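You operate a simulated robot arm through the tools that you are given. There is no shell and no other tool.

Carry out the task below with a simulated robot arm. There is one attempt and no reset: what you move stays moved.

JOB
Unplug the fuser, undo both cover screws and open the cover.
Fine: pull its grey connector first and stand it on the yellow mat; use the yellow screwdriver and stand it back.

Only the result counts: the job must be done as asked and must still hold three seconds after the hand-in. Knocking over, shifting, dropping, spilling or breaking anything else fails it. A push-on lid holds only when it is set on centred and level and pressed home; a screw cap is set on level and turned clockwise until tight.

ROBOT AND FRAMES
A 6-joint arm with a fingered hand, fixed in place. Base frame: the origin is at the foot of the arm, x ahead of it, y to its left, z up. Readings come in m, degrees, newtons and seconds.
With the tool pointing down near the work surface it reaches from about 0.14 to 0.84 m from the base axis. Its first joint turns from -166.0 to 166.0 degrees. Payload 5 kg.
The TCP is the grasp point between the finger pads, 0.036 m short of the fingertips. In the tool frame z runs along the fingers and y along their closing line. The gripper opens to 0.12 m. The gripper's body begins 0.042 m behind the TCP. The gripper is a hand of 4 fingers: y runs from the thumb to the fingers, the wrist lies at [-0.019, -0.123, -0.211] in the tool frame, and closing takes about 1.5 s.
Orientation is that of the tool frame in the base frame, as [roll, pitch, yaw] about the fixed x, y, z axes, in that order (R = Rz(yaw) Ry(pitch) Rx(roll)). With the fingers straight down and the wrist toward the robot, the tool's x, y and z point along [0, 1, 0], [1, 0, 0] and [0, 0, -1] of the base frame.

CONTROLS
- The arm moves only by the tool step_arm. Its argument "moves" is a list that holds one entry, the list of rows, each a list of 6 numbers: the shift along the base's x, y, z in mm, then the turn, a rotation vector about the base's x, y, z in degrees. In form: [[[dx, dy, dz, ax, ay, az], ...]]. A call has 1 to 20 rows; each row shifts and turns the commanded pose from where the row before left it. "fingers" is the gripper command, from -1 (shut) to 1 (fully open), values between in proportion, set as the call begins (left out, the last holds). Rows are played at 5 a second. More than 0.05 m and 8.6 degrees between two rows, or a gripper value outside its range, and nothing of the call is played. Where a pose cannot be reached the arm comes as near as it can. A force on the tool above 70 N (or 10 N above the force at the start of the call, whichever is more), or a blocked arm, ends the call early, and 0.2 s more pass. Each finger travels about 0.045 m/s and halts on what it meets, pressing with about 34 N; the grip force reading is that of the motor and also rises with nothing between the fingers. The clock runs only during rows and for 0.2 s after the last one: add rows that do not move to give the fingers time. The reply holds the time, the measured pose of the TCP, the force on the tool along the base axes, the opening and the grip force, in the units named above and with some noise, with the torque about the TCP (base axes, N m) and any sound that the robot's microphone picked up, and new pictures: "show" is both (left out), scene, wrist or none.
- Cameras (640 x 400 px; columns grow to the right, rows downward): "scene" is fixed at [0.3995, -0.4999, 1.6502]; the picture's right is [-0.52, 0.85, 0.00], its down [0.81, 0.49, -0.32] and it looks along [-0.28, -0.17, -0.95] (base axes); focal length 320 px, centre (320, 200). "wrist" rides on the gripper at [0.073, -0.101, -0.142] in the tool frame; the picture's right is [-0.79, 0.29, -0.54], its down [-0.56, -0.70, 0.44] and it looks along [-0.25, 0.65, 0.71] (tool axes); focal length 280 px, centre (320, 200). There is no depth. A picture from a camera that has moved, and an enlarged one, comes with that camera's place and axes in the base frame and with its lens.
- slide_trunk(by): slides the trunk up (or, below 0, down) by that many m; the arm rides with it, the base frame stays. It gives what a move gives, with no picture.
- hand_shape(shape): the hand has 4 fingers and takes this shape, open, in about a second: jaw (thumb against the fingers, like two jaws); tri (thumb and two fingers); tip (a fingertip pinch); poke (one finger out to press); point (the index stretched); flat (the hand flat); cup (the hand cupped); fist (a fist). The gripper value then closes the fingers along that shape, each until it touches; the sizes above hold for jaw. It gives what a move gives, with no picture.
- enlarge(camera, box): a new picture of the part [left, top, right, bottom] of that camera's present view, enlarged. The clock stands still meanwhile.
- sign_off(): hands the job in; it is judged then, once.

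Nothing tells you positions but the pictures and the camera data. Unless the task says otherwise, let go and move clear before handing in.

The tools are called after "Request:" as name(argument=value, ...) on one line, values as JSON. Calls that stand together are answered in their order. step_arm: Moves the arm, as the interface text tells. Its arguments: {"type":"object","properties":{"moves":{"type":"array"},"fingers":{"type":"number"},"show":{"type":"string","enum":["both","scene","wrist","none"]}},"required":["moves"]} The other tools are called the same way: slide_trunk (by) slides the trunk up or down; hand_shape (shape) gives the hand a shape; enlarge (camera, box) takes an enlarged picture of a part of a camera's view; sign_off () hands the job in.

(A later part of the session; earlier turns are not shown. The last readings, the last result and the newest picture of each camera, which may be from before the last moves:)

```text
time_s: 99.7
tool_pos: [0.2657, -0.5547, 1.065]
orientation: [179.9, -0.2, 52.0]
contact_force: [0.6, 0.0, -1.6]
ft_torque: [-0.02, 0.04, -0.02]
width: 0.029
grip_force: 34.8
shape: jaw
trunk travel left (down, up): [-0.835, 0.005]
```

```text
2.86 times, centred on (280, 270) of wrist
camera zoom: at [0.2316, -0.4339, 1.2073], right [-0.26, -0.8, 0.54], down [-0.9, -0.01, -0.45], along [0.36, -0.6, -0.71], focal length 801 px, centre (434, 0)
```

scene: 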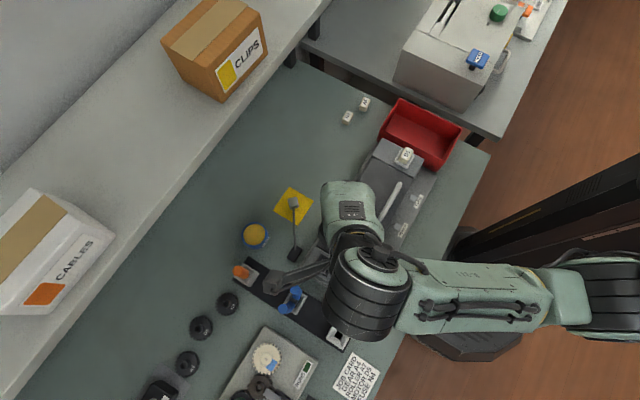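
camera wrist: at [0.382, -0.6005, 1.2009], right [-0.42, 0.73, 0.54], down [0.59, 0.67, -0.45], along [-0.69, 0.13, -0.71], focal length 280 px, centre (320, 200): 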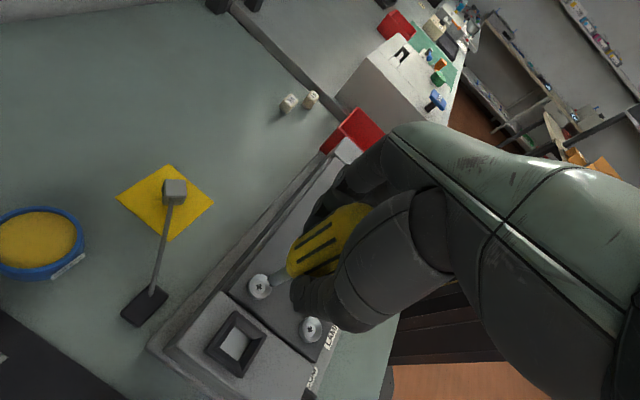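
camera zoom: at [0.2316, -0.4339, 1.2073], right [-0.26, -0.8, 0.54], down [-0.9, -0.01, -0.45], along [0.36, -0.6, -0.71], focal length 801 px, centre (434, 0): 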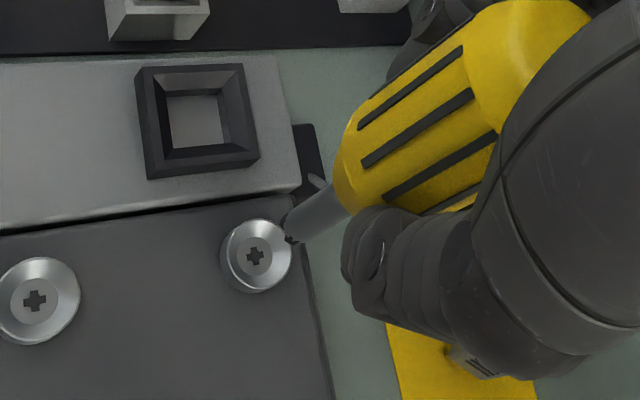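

The slot has turned again (to about 0°), with the handle rolling a little in the grip. I'll rewind 90° and re-centre for the next stroke.

Request:
step_arm(moves=[[[-0.2, 0.56, 0, 0, 0, -8.2], [-0.2, 0.56, 0, 0, 0, -8.2], [-0.2, 0.56, 0, 0, 0, -8.2], [-0.2, 0.56, 0, 0, 0, -8.2], [-0.2, 0.56, 0, 0, 0, -8.2], [-0.2, 0.56, 0, 0, 0, -8.2], [-0.2, 0.56, 0, 0, 0, -8.2], [-0.2, 0.56, 0, 0, 0, -8.2], [-0.2, 0.56, 0, 0, 0, -8.2], [-0.3, 0.58, 0, 0, 0, -8.2], [-0.4, 0.58, 0, 0, 0, -8], [0, 0, 0, 0, 0, 0]]], show="none")

Request:
enlarge(camera="wrist", box=[230, 265, 290, 309])

```text
time_s: 102.3
tool_pos: [0.2621, -0.5485, 1.0657]
orientation: [179.8, 0.0, -38.1]
contact_force: [0.7, -0.5, -1.2]
ft_torque: [0.02, 0.0, -0.03]
width: 0.0286
grip_force: 33.6
shape: jaw
trunk travel left (down, up): [-0.835, 0.005]
```

```text
9.09 times, centred on (260, 287) of wrist
camera zoom: at [0.3835, -0.5105, 1.2079], right [-0.8, 0.26, 0.54], down [-0.01, 0.89, -0.45], along [-0.6, -0.36, -0.71], focal length 2549 px, centre (866, -591)
```

zoom: 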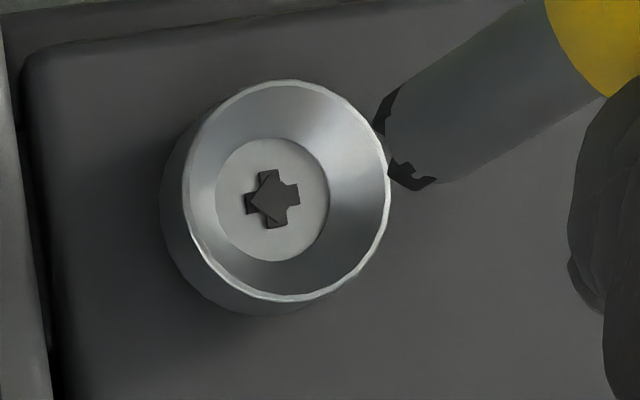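

Request:
step_arm(moves=[[[1.2, -1.4, -12, 0, 0, 0], [0, 0, -12, 0, 0, 0], [0, 0, -7, 0, 0, 0], [0, 0, -2, 0, 0, 0], [0, 0, 0, 0, 0, 0]]], show="none")

Request:
enlarge(camera="wrist", box=[250, 260, 310, 304])

```text
time_s: 103.5
tool_pos: [0.2622, -0.5481, 1.0333]
orientation: [179.8, -0.2, -38.0]
contact_force: [0.6, 2.5, 4.1]
ft_torque: [0.08, -0.09, -0.03]
width: 0.0288
grip_force: 34.2
shape: jaw
trunk travel left (down, up): [-0.835, 0.005]
```

```text
9.09 times, centred on (280, 282) of wrist
camera zoom: at [0.3838, -0.5116, 1.1753], right [-0.8, 0.26, 0.54], down [-0.01, 0.89, -0.45], along [-0.6, -0.36, -0.71], focal length 2549 px, centre (684, -546)
```

zoom: 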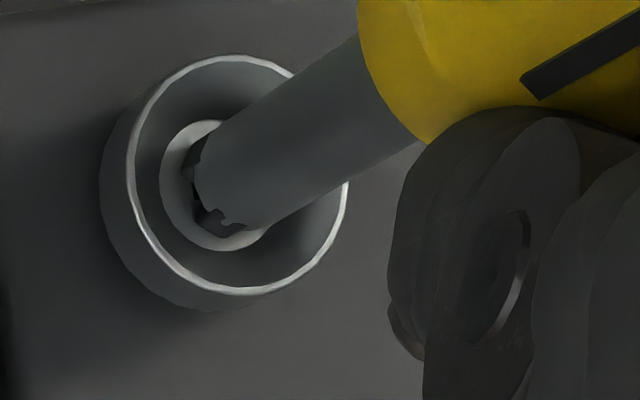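

Request:
step_arm(moves=[[[0, 0, -1.2, 0, 0, 0], [-0.33, -0.49, 0, 0, 0, 7.5], [-0.27, -0.53, 0, 0, 0, 7.5], [-0.19, -0.56, 0, 0, 0, 7.5], [-0.12, -0.58, 0, 0, 0, 7.5], [-0.04, -0.59, 0, 0, 0, 7.5], [0.03, -0.59, 0, 0, 0, 7.5], [0.11, -0.58, 0, 0, 0, 7.5], [0.18, -0.56, 0, 0, 0, 7.5], [0, 0, 0, 0, 0, 0]]], show="none")

Request:
enlarge(camera="wrist", box=[250, 250, 322, 304])

```text
time_s: 105.7
tool_pos: [0.2612, -0.5529, 1.0325]
orientation: [179.8, -0.2, 22.1]
contact_force: [-0.2, 1.5, 8.0]
ft_torque: [0.03, 0.02, -0.17]
width: 0.0291
grip_force: 33.6
shape: jaw
trunk travel left (down, up): [-0.835, 0.005]
```

```text
7.41 times, centred on (286, 277) of wrist
camera zoom: at [0.2922, -0.4302, 1.1747], right [-0.62, -0.56, 0.54], down [-0.78, 0.44, -0.45], along [0.01, -0.7, -0.71], focal length 2077 px, centre (572, -370)
```

zoom: 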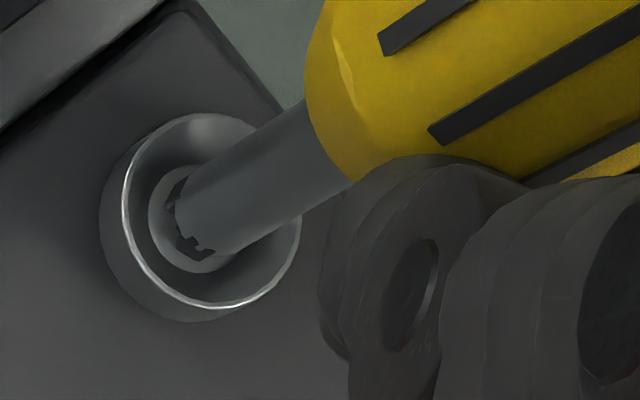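

The bit is engaged (torque −0.17 N·m). I'll continue the stroke.

Request:
step_arm(moves=[[[0.26, -0.53, 0, 0, 0, 7.5], [0.32, -0.49, 0, 0, 0, 7.5], [0.38, -0.45, 0, 0, 0, 7.5], [0.44, -0.39, 0, 0, 0, 7.5], [0.49, -0.33, 0, 0, 0, 7.5], [0.53, -0.26, 0, 0, 0, 7.5], [0.56, -0.19, 0, 0, 0, 7.5], [0.58, -0.12, 0, 0, 0, 7.5], [0, 0, 0, 0, 0, 0]]], show="none")

Request:
enlarge(camera="wrist", box=[250, 250, 322, 304])

```text
time_s: 107.7
tool_pos: [0.2659, -0.5568, 1.0322]
orientation: [179.8, -0.1, 82.2]
contact_force: [-1.5, -0.1, 10.0]
ft_torque: [-0.04, 0.03, -0.15]
width: 0.0295
grip_force: 34.5
shape: jaw
trunk travel left (down, up): [-0.835, 0.005]
```

```text
7.41 times, centred on (286, 277) of wrist
camera zoom: at [0.1764, -0.4683, 1.1743], right [0.17, -0.82, 0.54], down [-0.77, -0.46, -0.45], along [0.61, -0.34, -0.71], focal length 2077 px, centre (572, -370)
```

zoom: 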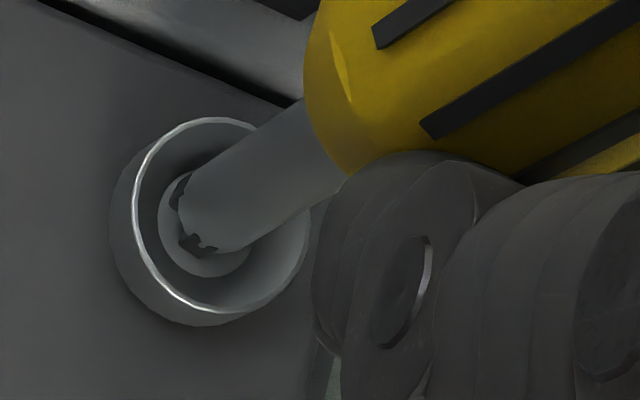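

Request:
step_arm(moves=[[[0.59, -0.04, 0, 0, 0, 7.5], [0.59, 0.03, 0, 0, 0, 7.5], [0.58, 0.11, 0, 0, 0, 7.5], [0.56, 0.18, 0, 0, 0, 7.5], [0, 0, 0, 0, 0, 0]]], show="none")

Request:
step_arm(moves=[[[0, 0, 10, 0, 0, 0], [0, 0, 15, 0, 0, 0], [0, 0, 10, 0, 0, 0], [0, 0, 0, 0, 0, 0]]], show="none")

Request:
enlarge(camera="wrist", box=[230, 265, 290, 309])

Request:
enlarge(camera="wrist", box=[160, 200, 380, 340])

```text
time_s: 108.9
tool_pos: [0.2682, -0.5554, 1.0314]
orientation: [179.8, 0.0, 112.1]
contact_force: [-0.4, -2.6, 10.9]
ft_torque: [-0.1, 0.1, -0.21]
width: 0.0293
grip_force: 33.9
shape: jaw
trunk travel left (down, up): [-0.835, 0.005]
```

```text
time_s: 109.9
tool_pos: [0.2692, -0.5563, 1.0677]
orientation: [179.9, -0.1, 112.0]
contact_force: [0.3, 1.1, -1.0]
ft_torque: [-0.01, 0.02, 0.05]
width: 0.0289
grip_force: 33.7
shape: jaw
trunk travel left (down, up): [-0.835, 0.005]
```

```text
9.09 times, centred on (260, 287) of wrist
camera zoom: at [0.1492, -0.5259, 1.2086], right [0.56, -0.63, 0.54], down [-0.44, -0.78, -0.45], along [0.7, 0.01, -0.71], focal length 2549 px, centre (866, -591)
```

zoom: 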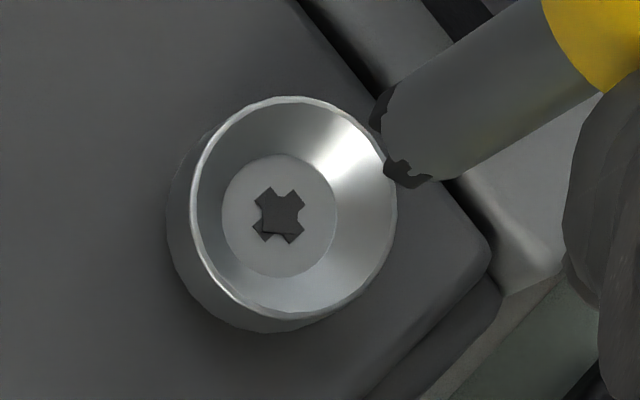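

```text
2.86 times, centred on (270, 270) of wrist
camera zoom: at [0.1492, -0.5259, 1.2086], right [0.56, -0.63, 0.54], down [-0.44, -0.78, -0.45], along [0.7, 0.01, -0.71], focal length 801 px, centre (463, 0)
```

zoom: 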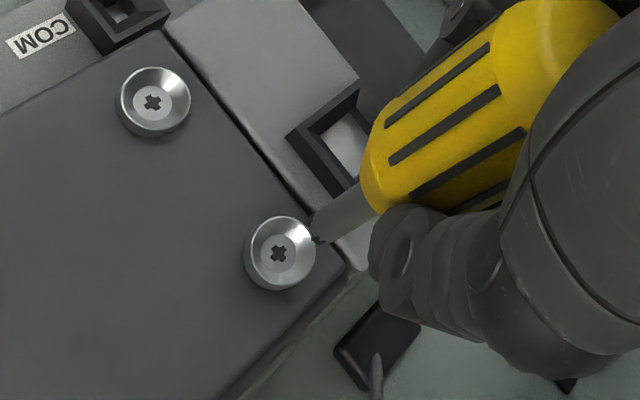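

The slot moved again. I'll rewind 180° in the air for another stroke.

Request:
step_arm(moves=[[[-0.17, 0.42, 0, 0, 0, -8.5], [-0.17, 0.42, 0, 0, 0, -8.5], [-0.17, 0.42, 0, 0, 0, -8.5], [-0.17, 0.42, 0, 0, 0, -8.5], [-0.17, 0.42, 0, 0, 0, -8.5], [-0.17, 0.42, 0, 0, 0, -8.5], [-0.17, 0.42, 0, 0, 0, -8.5], [-0.17, 0.42, 0, 0, 0, -8.5], [-0.17, 0.42, 0, 0, 0, -8.5], [-0.17, 0.42, 0, 0, 0, -8.5], [-0.17, 0.42, 0, 0, 0, -8.5], [-0.17, 0.42, 0, 0, 0, -8.5], [-0.17, 0.42, 0, 0, 0, -8.5], [-0.17, 0.42, 0, 0, 0, -8.5], [-0.17, 0.42, 0, 0, 0, -8.5], [-0.17, 0.42, 0, 0, 0, -8.5], [-0.17, 0.42, 0, 0, 0, -8.5], [-0.17, 0.42, 0, 0, 0, -8.5], [-0.17, 0.42, 0, 0, 0, -8.5], [-0.17, 0.42, 0, 0, 0, -8.5]]], show="none")

Request:
step_arm(moves=[[[0, 0, 0, 0, 0, -8], [0, 0, 0, 0, 0, -2], [0, 0, 0, 0, 0, 0]]], show="none")

Request:
enlarge(camera="wrist", box=[230, 265, 290, 309])

```text
time_s: 114.1
tool_pos: [0.2648, -0.5497, 1.0657]
orientation: [179.8, -0.1, -58.2]
contact_force: [0.0, -0.4, -0.5]
ft_torque: [0.04, -0.01, -0.01]
width: 0.0287
grip_force: 33.5
shape: jaw
trunk travel left (down, up): [-0.835, 0.005]
```

```text
time_s: 114.9
tool_pos: [0.2635, -0.5483, 1.0672]
orientation: [179.8, -0.1, -68.1]
contact_force: [0.3, -0.1, -1.0]
ft_torque: [0.01, 0.03, 0.01]
width: 0.0289
grip_force: 33.3
shape: jaw
trunk travel left (down, up): [-0.835, 0.005]
```

```text
9.09 times, centred on (260, 287) of wrist
camera zoom: at [0.3877, -0.5755, 1.2084], right [-0.56, 0.63, 0.54], down [0.44, 0.78, -0.45], along [-0.7, -0.01, -0.71], focal length 2549 px, centre (866, -591)
```

zoom: 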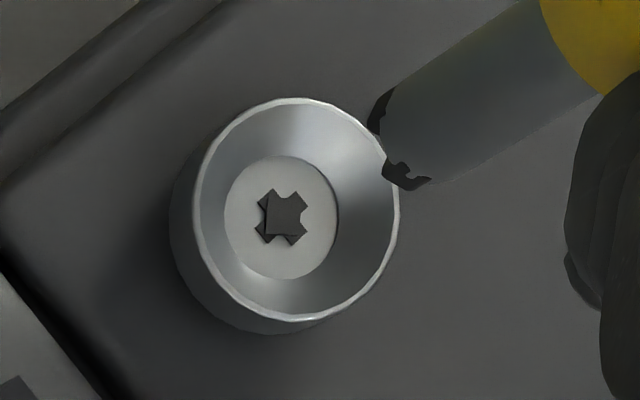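

Request:
step_arm(moves=[[[0.35, 0.55, -12, 0, 0, 0], [0, 0, -12, 0, 0, 0], [0, 0, -7, 0, 0, 0], [0, 0, -3, 0, 0, 0], [0, 0, 0, 0, 0, 0]]], show="none")

Request:
enlarge(camera="wrist", box=[250, 260, 310, 304])

```text
time_s: 116.1
tool_pos: [0.2656, -0.5477, 1.0338]
orientation: [179.8, -0.2, -67.9]
contact_force: [1.0, 0.3, 4.1]
ft_torque: [0.06, -0.1, 0.0]
width: 0.0291
grip_force: 33.6
shape: jaw
trunk travel left (down, up): [-0.835, 0.005]
```

```text
9.09 times, centred on (280, 282) of wrist
camera zoom: at [0.3874, -0.5755, 1.1754], right [-0.56, 0.63, 0.54], down [0.44, 0.78, -0.45], along [-0.7, -0.01, -0.71], focal length 2549 px, centre (684, -546)
```

zoom: 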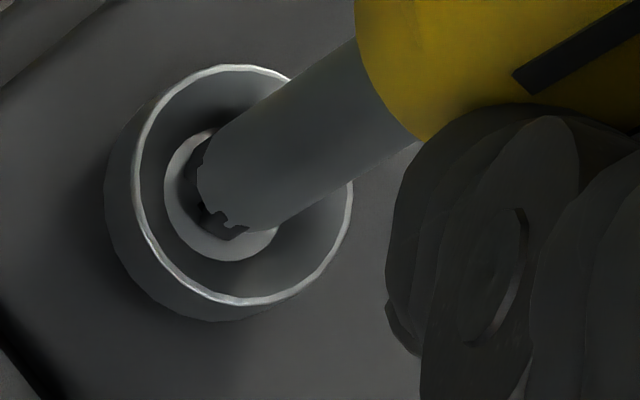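

Request:
step_arm(moves=[[[0, 0, -1.2, 0, 0, 0], [-0.54, -0.26, 0, 0, 0, 7.5], [-0.5, -0.33, 0, 0, 0, 7.5], [-0.46, -0.39, 0, 0, 0, 7.5], [-0.4, -0.45, 0, 0, 0, 7.5], [-0.34, -0.5, 0, 0, 0, 7.5], [-0.27, -0.54, 0, 0, 0, 7.5], [-0.2, -0.57, 0, 0, 0, 7.5], [-0.12, -0.59, 0, 0, 0, 7.5], [0, 0, 0, 0, 0, 0]]], show="none")

Request:
enlarge(camera="wrist", box=[250, 250, 322, 304])

```text
time_s: 118.3
tool_pos: [0.262, -0.5519, 1.0333]
orientation: [179.7, -0.2, -7.9]
contact_force: [-1.3, 0.9, 11.9]
ft_torque: [-0.04, -0.01, -0.15]
width: 0.0292
grip_force: 34.5
shape: jaw
trunk travel left (down, up): [-0.835, 0.005]
```

```text
7.41 times, centred on (286, 277) of wrist
camera zoom: at [0.3487, -0.458, 1.1744], right [-0.82, -0.17, 0.54], down [-0.46, 0.77, -0.45], along [-0.34, -0.62, -0.71], focal length 2077 px, centre (572, -370)
```

zoom: 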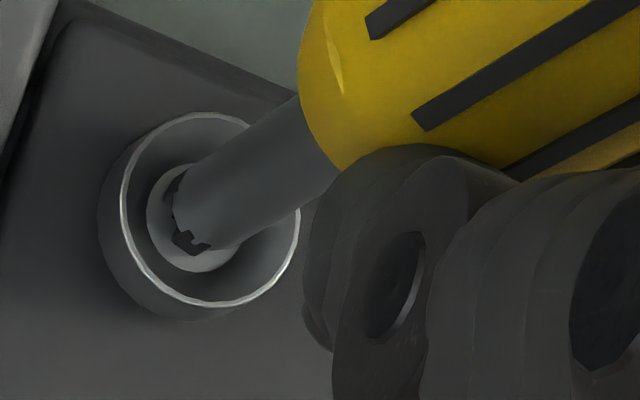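

Torque is steady at −0.15 N·m with little slip. I'll finish this stroke to yaw 112.

Request:
step_arm(moves=[[[-0.05, -0.6, 0, 0, 0, 7.5], [0.03, -0.6, 0, 0, 0, 7.5], [0.11, -0.59, 0, 0, 0, 7.5], [0.19, -0.57, 0, 0, 0, 7.5], [0.26, -0.54, 0, 0, 0, 7.5], [0.33, -0.5, 0, 0, 0, 7.5], [0.39, -0.46, 0, 0, 0, 7.5], [0.45, -0.4, 0, 0, 0, 7.5], [0.5, -0.34, 0.05, 0, 0, 7.5], [0.54, -0.27, 0.05, 0, 0, 7.5], [0.57, -0.2, 0.05, 0, 0, 7.5], [0.59, -0.12, 0.05, 0, 0, 7.5], [0.6, -0.05, 0.05, 0, 0, 7.5], [0.6, 0.03, 0.05, 0, 0, 7.5], [0.59, 0.11, 0.05, 0, 0, 7.5], [0.57, 0.19, 0.05, 0, 0, 7.5], [0, 0, 0, 0, 0, 0]]], show="none")

Request:
enlarge(camera="wrist", box=[250, 250, 322, 304])

Request:
step_arm(moves=[[[0, 0, 10, 0, 0, 0], [0, 0, 15, 0, 0, 0], [0, 0, 9, 0, 0, 0], [0, 0, 0, 0, 0, 0]]], show="none")

Request:
enlarge(camera="wrist", box=[230, 265, 290, 309])

Request:
enlarge(camera="wrist", box=[160, 200, 380, 340])

```text
time_s: 121.9
tool_pos: [0.268, -0.5551, 1.0344]
orientation: [179.8, -0.1, 112.1]
contact_force: [-0.9, -2.1, 5.6]
ft_torque: [-0.12, 0.07, -0.1]
width: 0.0294
grip_force: 34.2
shape: jaw
trunk travel left (down, up): [-0.835, 0.005]
```

```text
7.41 times, centred on (286, 277) of wrist
camera zoom: at [0.148, -0.5251, 1.1748], right [0.56, -0.62, 0.54], down [-0.44, -0.78, -0.45], along [0.7, 0.01, -0.71], focal length 2077 px, centre (572, -370)
```

zoom: 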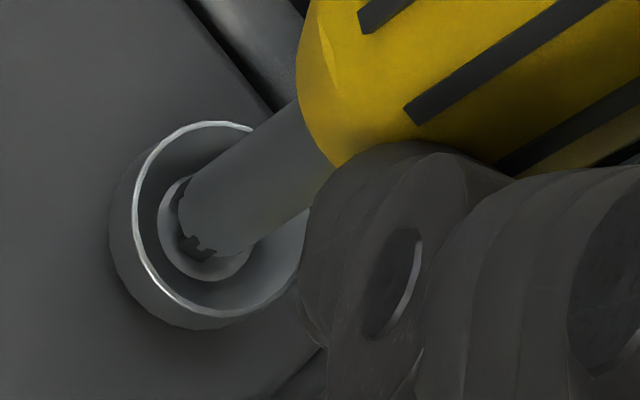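

```text
time_s: 122.9
tool_pos: [0.2686, -0.5573, 1.0651]
orientation: [179.8, 0.0, 112.0]
contact_force: [-0.2, -0.6, -1.2]
ft_torque: [0.02, 0.0, -0.02]
width: 0.0287
grip_force: 34.1
shape: jaw
trunk travel left (down, up): [-0.835, 0.005]
```

```text
9.09 times, centred on (260, 287) of wrist
camera zoom: at [0.1488, -0.5264, 1.2078], right [0.56, -0.63, 0.54], down [-0.44, -0.78, -0.45], along [0.7, 0.01, -0.71], focal length 2549 px, centre (866, -591)
```

zoom: 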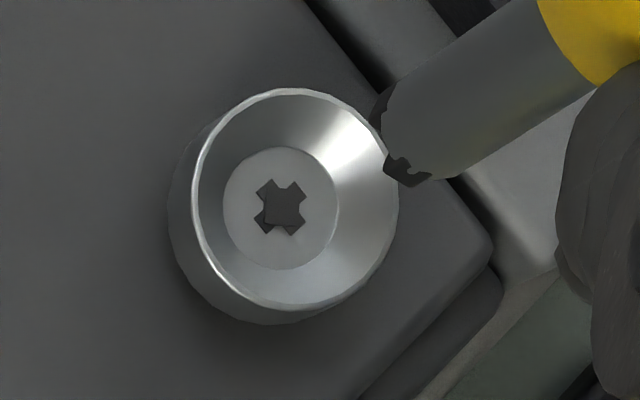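

```text
2.86 times, centred on (270, 270) of wrist
camera zoom: at [0.1488, -0.5264, 1.2078], right [0.56, -0.63, 0.54], down [-0.44, -0.78, -0.45], along [0.7, 0.01, -0.71], focal length 801 px, centre (463, 0)
```

zoom: 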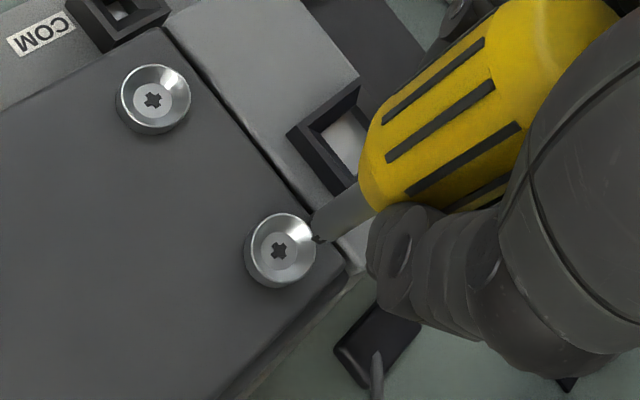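

Request:
enlarge(camera="wrist", box=[181, 213, 241, 257])

Request:
enlarge(camera="wrist", box=[225, 265, 285, 309])

```text
9.09 times, centred on (211, 235) of wrist
camera zoom: at [0.1488, -0.5264, 1.2078], right [0.56, -0.63, 0.54], down [-0.44, -0.78, -0.45], along [0.7, 0.01, -0.71], focal length 2549 px, centre (1311, -118)
```

zoom: 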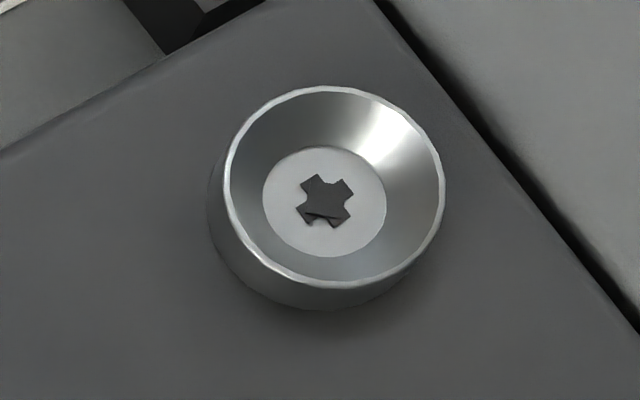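

```text
9.09 times, centred on (255, 287) of wrist
camera zoom: at [0.1488, -0.5264, 1.2078], right [0.56, -0.63, 0.54], down [-0.44, -0.78, -0.45], along [0.7, 0.01, -0.71], focal length 2549 px, centre (911, -591)
```

zoom: 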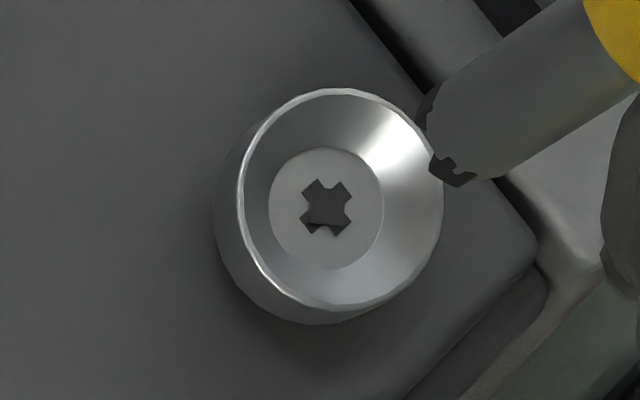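

The contact height has risen 3–4 mm since the start and then levelled off, which suggests the first screw may be fully out. I'll raise the hand and compare both screws from a distance.

Request:
step_arm(moves=[[[0, 20, 10, 0, 0, -8], [0, 20, 10, 0, 0, -8], [0, 20, 10, 0, 0, -8], [0, 20, 0, 0, 0, -8], [0, 0, 0, 0, 0, 0]]], show="both")

Request:
enlarge(camera="scene", box=[300, 220, 380, 280])

Request:
enlarge(camera="wrist", box=[180, 200, 340, 330])

```text
time_s: 124.1
tool_pos: [0.2678, -0.4776, 1.0954]
orientation: [179.8, -0.2, 79.9]
contact_force: [-0.1, 0.2, -1.5]
ft_torque: [0.03, 0.04, -0.04]
width: 0.0286
grip_force: 33.5
shape: jaw
trunk travel left (down, up): [-0.835, 0.005]
camera wrist: at [0.1813, -0.3863, 1.2377], right [0.14, -0.83, 0.54], down [-0.79, -0.43, -0.45], along [0.6, -0.36, -0.71], focal length 280 px, centre (320, 200)
```

scene: 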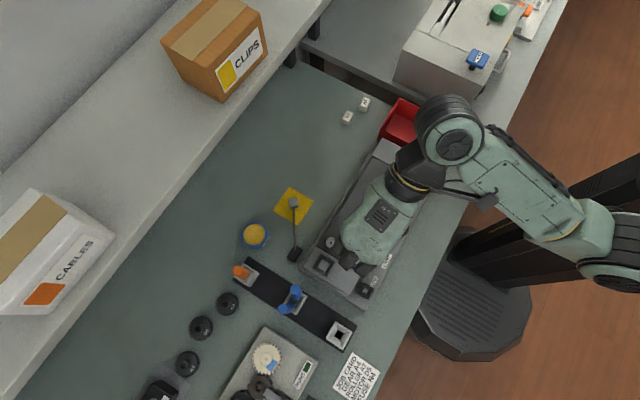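
wrist: 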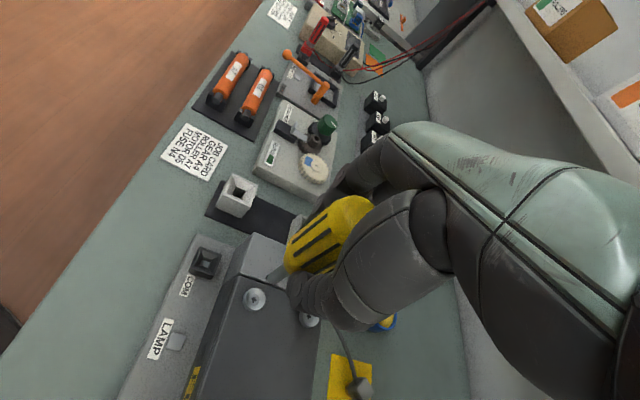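

```text
6.67 times, centred on (340, 250) of scene
camera zoom: at [0.3995, -0.4999, 1.6502], right [-0.52, 0.85, 0.0], down [0.81, 0.49, -0.32], along [-0.28, -0.17, -0.95], focal length 2137 px, centre (187, -133)
```

zoom: 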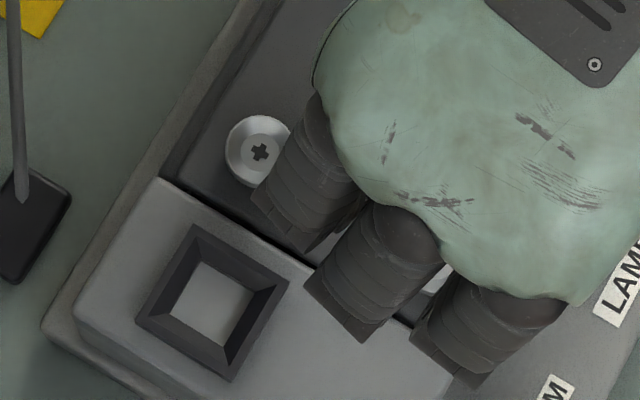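

```text
3.08 times, centred on (260, 265) of wrist
camera zoom: at [0.1813, -0.3863, 1.2377], right [0.14, -0.83, 0.54], down [-0.79, -0.43, -0.45], along [0.6, -0.36, -0.71], focal length 863 px, centre (505, 0)
```

zoom: 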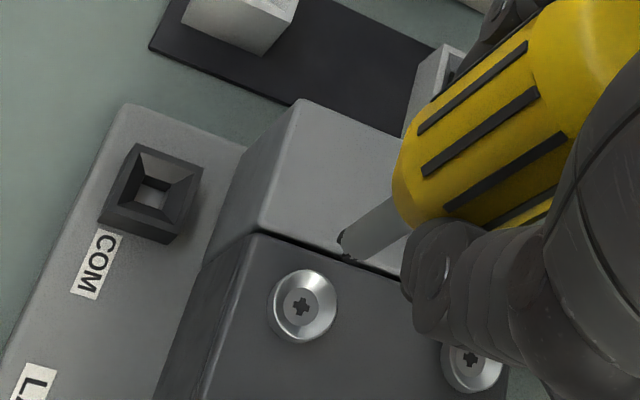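

Comparing both screws' geometry, screw 1 has risen about 4 mm and stopped rising, so it is undone. Next is screw 2: I'll rotate to yaw −80 with the hand held farther out, then come over it.

Request:
step_arm(moves=[[[0, -25, 0, 0, 0, -8], [0, -27, 0, 0, 0, -8], [0, 0, 0, 0, 0, -8], [0, 0, 0, 0, 0, -8], [0, 0, 0, 0, 0, -8], [0, 0, 0, 0, 0, -8], [0, 0, 0, 0, 0, -8], [0, 0, 0, 0, 0, -8], [0, 0, 0, 0, 0, -8], [0, 0, 0, 0, 0, -8], [0, 0, 0, 0, 0, -8], [0, 0, 0, 0, 0, -8], [0, 0, 0, 0, 0, -8], [0, 0, 0, 0, 0, -8], [0, 0, 0, 0, 0, -8], [0, 0, 0, 0, 0, -8], [0, 10, 0, 0, 0, -8], [0, 20, 0, 0, 0, -8], [-1, 21.5, 0, 0, 0, -8], [0, 0, 0, 0, 0, -8]]], show="none")

Request:
step_arm(moves=[[[0, 0, -15, 0, 0, 0], [0, 0, -15, 0, 0, 0], [0, 0, 0, 0, 0, 0]]], show="wrist")

Request:
enlarge(camera="wrist", box=[230, 265, 290, 309])

Request:
enlarge(camera="wrist", box=[200, 220, 340, 340])

```text
time_s: 128.3
tool_pos: [0.2611, -0.5137, 1.05]
orientation: [179.8, -0.2, -80.1]
contact_force: [-0.7, -0.3, -0.9]
ft_torque: [0.03, 0.05, -0.02]
width: 0.0289
grip_force: 34.0
shape: jaw
out of reach, approached as far as the arm can: row 19, 20
trunk travel left (down, up): [-0.835, 0.005]
```

```text
time_s: 129.1
tool_pos: [0.2599, -0.509, 1.0246]
orientation: [179.9, -0.4, -79.9]
contact_force: [2.8, 2.2, 30.4]
ft_torque: [-0.01, -0.08, -0.04]
width: 0.0303
grip_force: 33.9
shape: jaw
trunk travel left (down, up): [-0.835, 0.005]
camera wrist: at [0.3739, -0.5607, 1.1679], right [-0.42, 0.73, 0.54], down [0.59, 0.67, -0.45], along [-0.69, 0.13, -0.71], focal length 280 px, centre (320, 200)
```

wrist: 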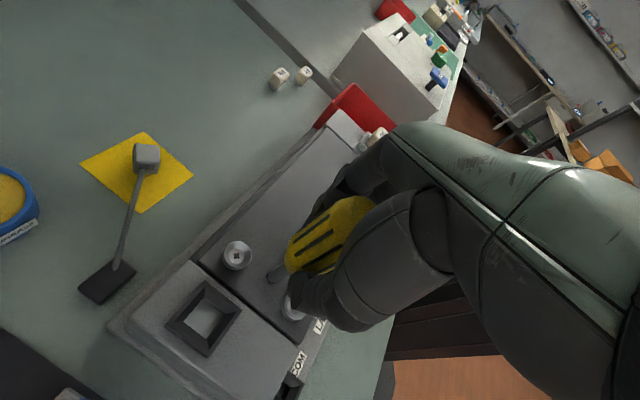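

```text
9.09 times, centred on (260, 287) of wrist
camera zoom: at [0.3739, -0.5607, 1.1679], right [-0.42, 0.73, 0.54], down [0.59, 0.67, -0.45], along [-0.69, 0.13, -0.71], focal length 2549 px, centre (866, -591)
```

zoom: 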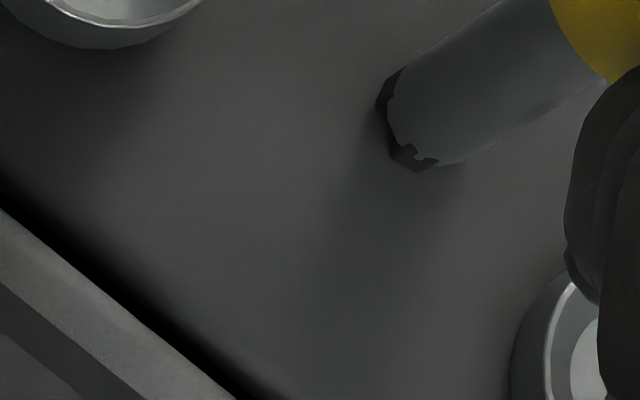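

```text
3.33 times, centred on (270, 280) of wrist
camera zoom: at [0.3739, -0.5607, 1.1679], right [-0.42, 0.73, 0.54], down [0.59, 0.67, -0.45], along [-0.69, 0.13, -0.71], focal length 935 px, centre (487, -67)
```

zoom: 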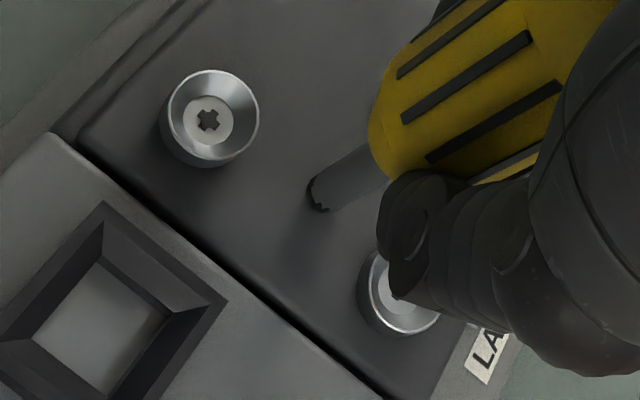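

The arm hit a reach limit again and my follow-up lowering pressed the tip on the cover at about 30 N. I'll raise it at once, and I won't chain moves blindly again.

Request:
step_arm(moves=[[[0, 0, 10, 0, 0, 0], [0, 0, 10, 0, 0, 0], [0, 0, 10, 0, 0, 0], [0, 0, 0, 0, 0, 0]]], show="wrist")

Request:
enlarge(camera="wrist", box=[200, 200, 340, 340])

```text
time_s: 130.1
tool_pos: [0.2606, -0.5129, 1.05]
orientation: [179.8, -0.1, -79.8]
contact_force: [-0.1, -0.3, -0.6]
ft_torque: [0.05, -0.01, 0.03]
width: 0.0289
grip_force: 33.5
shape: jaw
trunk travel left (down, up): [-0.835, 0.005]
camera wrist: at [0.3751, -0.5644, 1.1921], right [-0.42, 0.73, 0.54], down [0.59, 0.67, -0.45], along [-0.69, 0.13, -0.71], focal length 280 px, centre (320, 200)
```

wrist: 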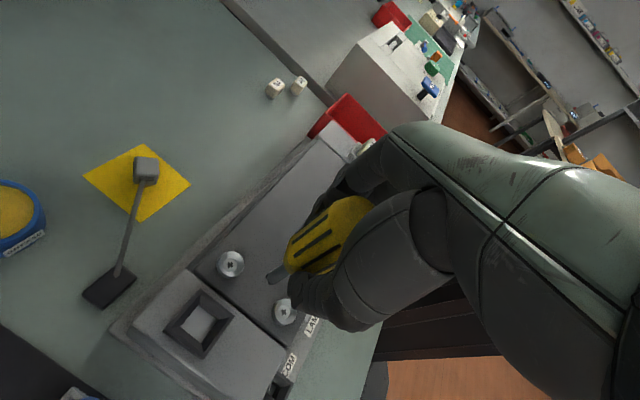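

```text
2.86 times, centred on (270, 270) of wrist
camera zoom: at [0.3751, -0.5644, 1.1921], right [-0.42, 0.73, 0.54], down [0.59, 0.67, -0.45], along [-0.69, 0.13, -0.71], focal length 801 px, centre (463, 0)
```

zoom: 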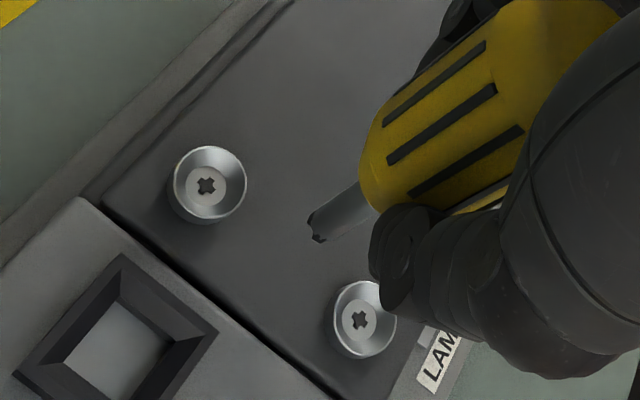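

Request:
step_arm(moves=[[[0, 0, 5, 0, 0, 7], [0, 0, 5, 0, 0, 7], [0, 0, 5, 0, 0, 6], [0, 0, 0, 0, 0, 0]]], show="none")

```text
time_s: 131.1
tool_pos: [0.2609, -0.5127, 1.0683]
orientation: [179.8, -0.1, -59.9]
contact_force: [-0.4, -0.4, -0.4]
ft_torque: [-0.02, -0.03, -0.02]
width: 0.0288
grip_force: 34.6
shape: jaw
trunk travel left (down, up): [-0.835, 0.005]
```

Request:
step_arm(moves=[[[1, 9, 0, 0, 0, 0], [1, 9, 0, 0, 0, 0], [1, 8, 0, 0, 0, 0], [0.8, 8, 0, 0, 0, 0], [0, 0, 0, 0, 0, 0]]], show="none")

Request:
enlarge(camera="wrist", box=[200, 220, 340, 340])

Request:
enlarge(camera="wrist", box=[230, 265, 290, 309])

```text
time_s: 132.3
tool_pos: [0.2644, -0.4781, 1.0666]
orientation: [179.8, -0.1, -60.0]
contact_force: [-0.4, 0.7, -0.6]
ft_torque: [0.0, 0.02, 0.03]
width: 0.0291
grip_force: 34.5
shape: jaw
trunk travel left (down, up): [-0.835, 0.005]
```

```text
3.33 times, centred on (270, 280) of wrist
camera zoom: at [0.3896, -0.4881, 1.2087], right [-0.64, 0.54, 0.54], down [0.33, 0.83, -0.45], along [-0.69, -0.11, -0.71], focal length 935 px, centre (487, -67)
```

zoom: 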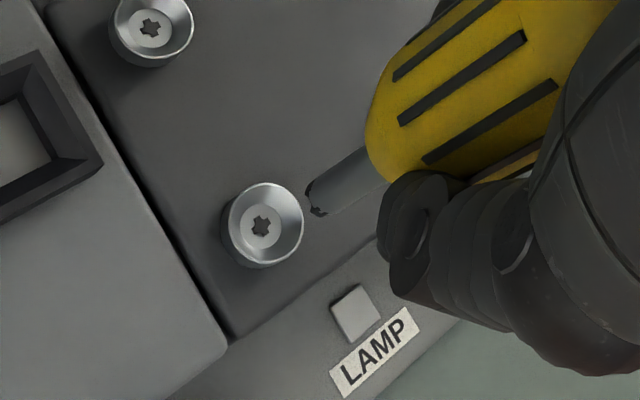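

```text
9.09 times, centred on (260, 287) of wrist
camera zoom: at [0.3896, -0.4881, 1.2087], right [-0.64, 0.54, 0.54], down [0.33, 0.83, -0.45], along [-0.69, -0.11, -0.71], focal length 2549 px, centre (866, -591)
```

zoom: 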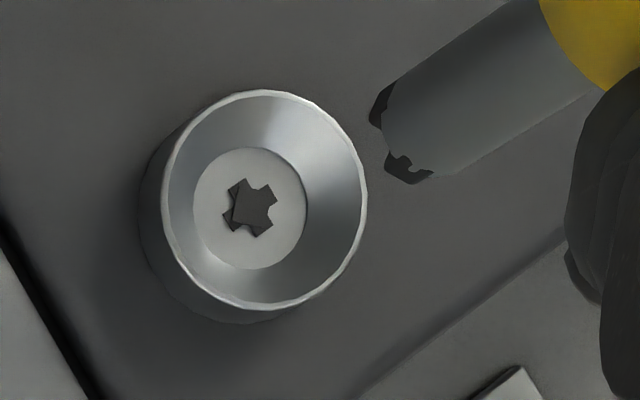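

Screw 2 is reachable at yaw −60, and the bit angle nearly matches its slot. I'll correct by (+2.0, −1.6) mm and descend.

Request:
step_arm(moves=[[[2, -1.6, -12, 0, 0, 0], [0, 0, -12, 0, 0, 0], [0, 0, -7, 0, 0, 0], [0, 0, -3, 0, 0, 0], [0, 0, 0, 0, 0, 0]]], show="none")

Request:
enlarge(camera="wrist", box=[250, 260, 310, 304])

```text
time_s: 133.5
tool_pos: [0.2671, -0.4788, 1.0333]
orientation: [179.9, -0.1, -60.0]
contact_force: [-0.5, 0.5, -1.1]
ft_torque: [0.01, 0.02, -0.01]
width: 0.0289
grip_force: 33.9
shape: jaw
trunk travel left (down, up): [-0.835, 0.005]
```

```text
9.09 times, centred on (280, 282) of wrist
camera zoom: at [0.392, -0.4899, 1.1751], right [-0.64, 0.54, 0.54], down [0.33, 0.83, -0.45], along [-0.69, -0.11, -0.71], focal length 2549 px, centre (684, -546)
```

zoom: 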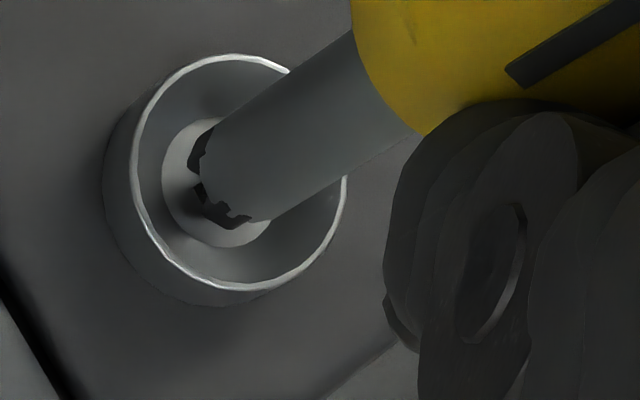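

Request:
step_arm(moves=[[[-0.8, 0.2, -1.5, 0, 0, 0], [0, 0, -1.5, 0, 0, 0], [0, 0, -1, 0, 0, 0], [0, 0, 0, 0, 0, 0]]], show="none")

Request:
enlarge(camera="wrist", box=[250, 260, 310, 304])

```text
time_s: 134.5
tool_pos: [0.2661, -0.4788, 1.0289]
orientation: [179.9, -0.1, -59.9]
contact_force: [0.3, 0.6, 0.4]
ft_torque: [0.01, 0.01, -0.01]
width: 0.029
grip_force: 34.6
shape: jaw
trunk travel left (down, up): [-0.835, 0.005]
```

```text
9.09 times, centred on (280, 282) of wrist
camera zoom: at [0.3911, -0.4895, 1.1713], right [-0.64, 0.54, 0.54], down [0.33, 0.83, -0.45], along [-0.69, -0.11, -0.71], focal length 2549 px, centre (684, -546)
```

zoom: 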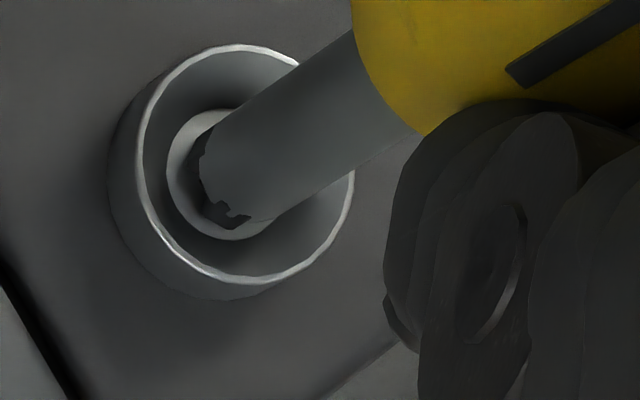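

Request:
step_arm(moves=[[[0, 0, -1, 0, 0, 0], [0, 0, -0.8, 0, 0, 0], [0, 0, 0, 0, 0, 0]]], show="none")

```text
time_s: 135.3
tool_pos: [0.2648, -0.4786, 1.0277]
orientation: [179.9, -0.2, -60.0]
contact_force: [-0.2, 1.7, 10.4]
ft_torque: [0.02, 0.01, 0.04]
width: 0.0291
grip_force: 34.1
shape: jaw
trunk travel left (down, up): [-0.835, 0.005]
```

Contact is at 10 N. I'll turn 60° counter-clockwise along the arc.

Request:
step_arm(moves=[[[-0.5, -0.33, 0, 0, 0, 7.5], [-0.45, -0.4, 0, 0, 0, 7.5], [-0.4, -0.45, 0, 0, 0, 7.5], [-0.33, -0.5, 0, 0, 0, 7.5], [-0.27, -0.54, 0, 0, 0, 7.5], [-0.19, -0.57, 0, 0, 0, 7.5], [-0.12, -0.59, 0, 0, 0, 7.5], [-0.04, -0.6, 0, 0, 0, 7.5], [0, 0, 0, 0, 0, 0]]], show="none")

Request:
enlarge(camera="wrist", box=[250, 250, 322, 304])

```text
time_s: 137.3
tool_pos: [0.2616, -0.483, 1.0265]
orientation: [179.6, -0.2, 0.1]
contact_force: [-1.2, 1.5, 17.6]
ft_torque: [0.06, -0.02, -0.03]
width: 0.0294
grip_force: 33.7
shape: jaw
trunk travel left (down, up): [-0.835, 0.005]
```

```text
7.41 times, centred on (286, 277) of wrist
camera zoom: at [0.336, -0.3787, 1.1697], right [-0.79, -0.29, 0.54], down [-0.56, 0.7, -0.45], along [-0.25, -0.66, -0.71], focal length 2077 px, centre (572, -370)
```

zoom: 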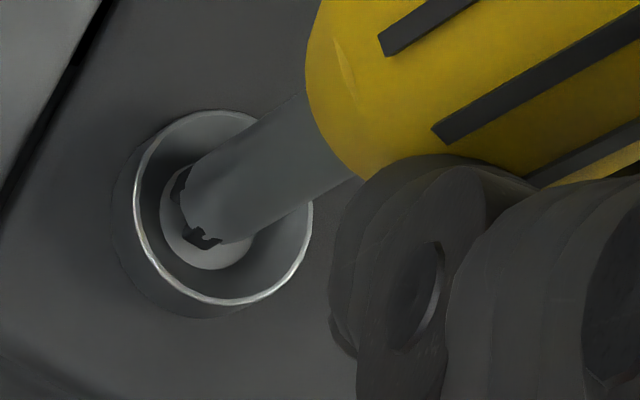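

Low torque with rising force matches how screw 1 backed out, and higher torque only came at its end stop. I'll continue the stroke, letting z rise 0.1 mm per step.

Request:
step_arm(moves=[[[0.04, -0.6, 0.1, 0, 0, 7.5], [0.12, -0.59, 0.1, 0, 0, 7.5], [0.19, -0.57, 0.1, 0, 0, 7.5], [0.27, -0.54, 0.1, 0, 0, 7.5], [0.33, -0.5, 0.1, 0, 0, 7.5], [0.4, -0.45, 0.1, 0, 0, 7.5], [0, 0, 0, 0, 0, 0]]], show="none")

Request:
enlarge(camera="wrist", box=[250, 250, 322, 304])

```text
time_s: 138.9
tool_pos: [0.2634, -0.4856, 1.0277]
orientation: [179.6, -0.2, 45.1]
contact_force: [-2.0, -1.1, 15.8]
ft_torque: [0.06, 0.09, -0.04]
width: 0.0294
grip_force: 34.2
shape: jaw
trunk travel left (down, up): [-0.835, 0.005]
```

```text
7.41 times, centred on (286, 277) of wrist
camera zoom: at [0.244, -0.3604, 1.1701], right [-0.36, -0.76, 0.54], down [-0.89, 0.1, -0.45], along [0.29, -0.64, -0.71], focal length 2077 px, centre (572, -370)
```

zoom: 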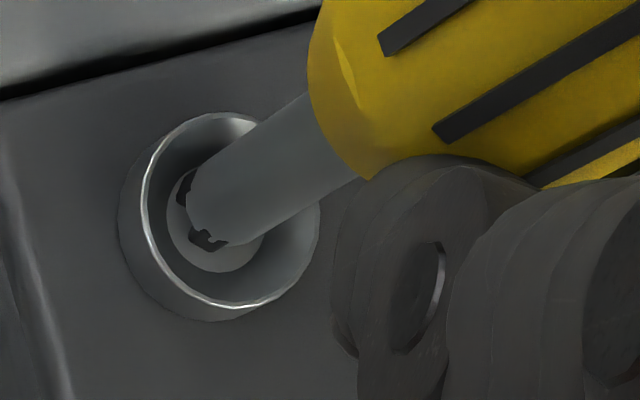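

Request:
step_arm(moves=[[[0.45, -0.4, 0.1, 0, 0, 7.5], [0.5, -0.33, 0.1, 0, 0, 7.5], [0.54, -0.27, 0.1, 0, 0, 7.5], [0.57, -0.19, 0.1, 0, 0, 7.5], [0.59, -0.12, 0.1, 0, 0, 7.5], [0.6, -0.04, 0.1, 0, 0, 7.5], [0.6, 0.04, 0.1, 0, 0, 7.5], [0.59, 0.12, 0.1, 0, 0, 7.5], [0, 0, 0, 0, 0, 0]]], show="none")

Request:
enlarge(camera="wrist", box=[250, 250, 322, 304])

```text
time_s: 140.9
tool_pos: [0.2678, -0.4863, 1.0283]
orientation: [179.8, 0.0, 105.2]
contact_force: [-2.5, -2.0, 15.8]
ft_torque: [-0.13, 0.27, -0.04]
width: 0.0297
grip_force: 33.9
shape: jaw
trunk travel left (down, up): [-0.835, 0.005]
```

```text
7.41 times, centred on (286, 277) of wrist
camera zoom: at [0.1519, -0.4414, 1.1709], right [0.48, -0.69, 0.54], down [-0.53, -0.72, -0.45], along [0.7, -0.07, -0.71], focal length 2077 px, centre (572, -370)
```

zoom: 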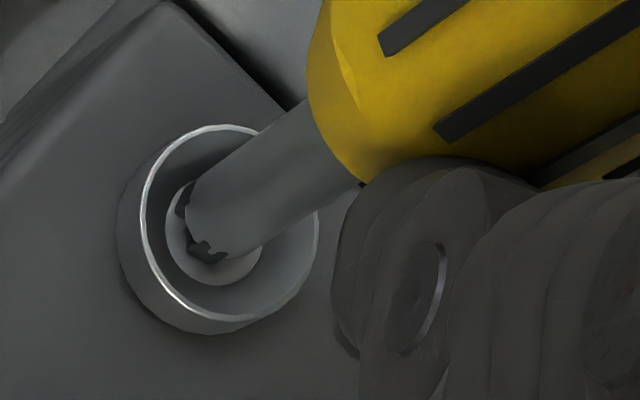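

The force stays steady while z rises, so screw 2 is backing out without the handle slipping. I'll lift 9 mm and rewind in place along the same arc.

Request:
step_arm(moves=[[[0, 0, 5, 0, 0, 0], [0, 0, 5, 0, 0, 0], [-0.59, -0.12, 0, 0, 0, -7.5], [-0.6, -0.04, 0, 0, 0, -7.5], [-0.6, 0.04, 0, 0, 0, -7.5], [-0.59, 0.12, 0, 0, 0, -7.5], [-0.57, 0.19, 0, 0, 0, -7.5], [-0.54, 0.27, 0, 0, 0, -7.5], [-0.5, 0.33, 0, 0, 0, -7.5], [-0.45, 0.4, 0, 0, 0, -7.5], [-0.4, 0.45, 0, 0, 0, -7.5], [-0.33, 0.5, 0, 0, 0, -7.5], [-0.27, 0.54, 0, 0, 0, -7.5], [-0.19, 0.57, 0, 0, 0, -7.5], [0, 0, 0, 0, 0, 0]]], show="none")

```text
time_s: 144.1
tool_pos: [0.263, -0.4855, 1.038]
orientation: [179.7, -0.1, 14.9]
contact_force: [0.6, -0.3, -1.3]
ft_torque: [0.02, 0.01, -0.03]
width: 0.0287
grip_force: 33.7
shape: jaw
trunk travel left (down, up): [-0.835, 0.005]
```

Request:
step_arm(moves=[[[-0.12, 0.59, 0, 0, 0, -7.5], [-0.04, 0.6, 0, 0, 0, -7.5], [0.04, 0.6, 0, 0, 0, -7.5], [0.12, 0.59, 0, 0, 0, -7.5], [0.19, 0.57, 0, 0, 0, -7.5], [0.27, 0.54, 0, 0, 0, -7.5], [0.33, 0.5, 0, 0, 0, -7.5], [0.4, 0.45, 0, 0, 0, -7.5], [0.45, 0.4, 0, 0, 0, -7.5], [0.5, 0.33, 0, 0, 0, -7.5], [0, 0, 0, 0, 0, 0]]], show="none")

Request:
step_arm(moves=[[[0.54, 0.27, 0, 0, 0, -7.5], [0, 0, 0, 0, 0, 0]]], show="none")

```text
time_s: 146.5
tool_pos: [0.266, -0.4793, 1.039]
orientation: [179.8, -0.1, -60.1]
contact_force: [-0.7, 0.0, -0.6]
ft_torque: [0.04, -0.03, -0.02]
width: 0.0288
grip_force: 35.1
shape: jaw
trunk travel left (down, up): [-0.835, 0.005]
```

```text
time_s: 147.1
tool_pos: [0.2656, -0.4792, 1.0385]
orientation: [179.7, -0.1, -67.6]
contact_force: [0.3, 0.7, -0.1]
ft_torque: [0.01, -0.02, 0.0]
width: 0.0287
grip_force: 33.9
shape: jaw
trunk travel left (down, up): [-0.835, 0.005]
```

Request:
step_arm(moves=[[[0.29, 0.1, 0, 0, 0, -4], [0, 0, 0, 0, 0, 0]]], show="none")

Request:
enlarge(camera="wrist", box=[245, 260, 305, 304])

```text
time_s: 147.7
tool_pos: [0.2658, -0.4784, 1.0385]
orientation: [179.8, -0.1, -71.5]
contact_force: [-0.6, 0.3, -1.1]
ft_torque: [0.01, -0.01, 0.02]
width: 0.0289
grip_force: 33.5
shape: jaw
trunk travel left (down, up): [-0.835, 0.005]
```

```text
9.09 times, centred on (275, 282) of wrist
camera zoom: at [0.3862, -0.5132, 1.1801], right [-0.52, 0.66, 0.54], down [0.49, 0.75, -0.45], along [-0.7, 0.03, -0.71], focal length 2549 px, centre (729, -546)
```

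zoom: 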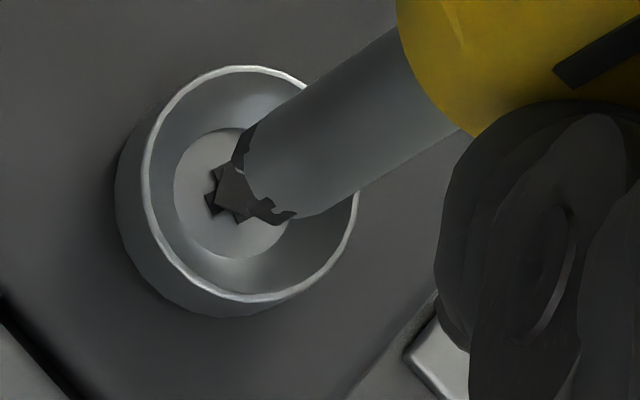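

Request:
step_arm(moves=[[[1.2, -0.25, -3, 0, 0, -3.5], [0.2, 0.1, -3, 0, 0, 0], [0, 0, -1.5, 0, 0, 0], [0, 0, 0, 0, 0, 0]]], show="none")

Request:
enlarge(camera="wrist", box=[245, 260, 305, 304])

```text
time_s: 148.7
tool_pos: [0.2668, -0.4798, 1.0312]
orientation: [179.7, -0.2, -75.0]
contact_force: [-0.8, 0.2, 3.2]
ft_torque: [0.0, 0.01, -0.01]
width: 0.0289
grip_force: 34.1
shape: jaw
trunk travel left (down, up): [-0.835, 0.005]
```

```text
9.09 times, centred on (275, 282) of wrist
camera zoom: at [0.385, -0.5207, 1.1726], right [-0.48, 0.69, 0.54], down [0.53, 0.72, -0.45], along [-0.7, 0.07, -0.71], focal length 2549 px, centre (729, -546)
```

zoom: 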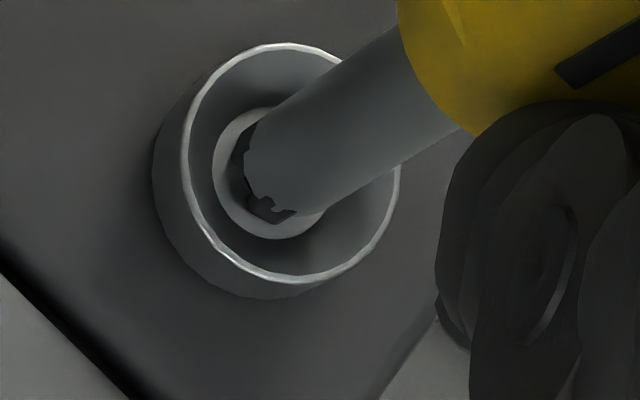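

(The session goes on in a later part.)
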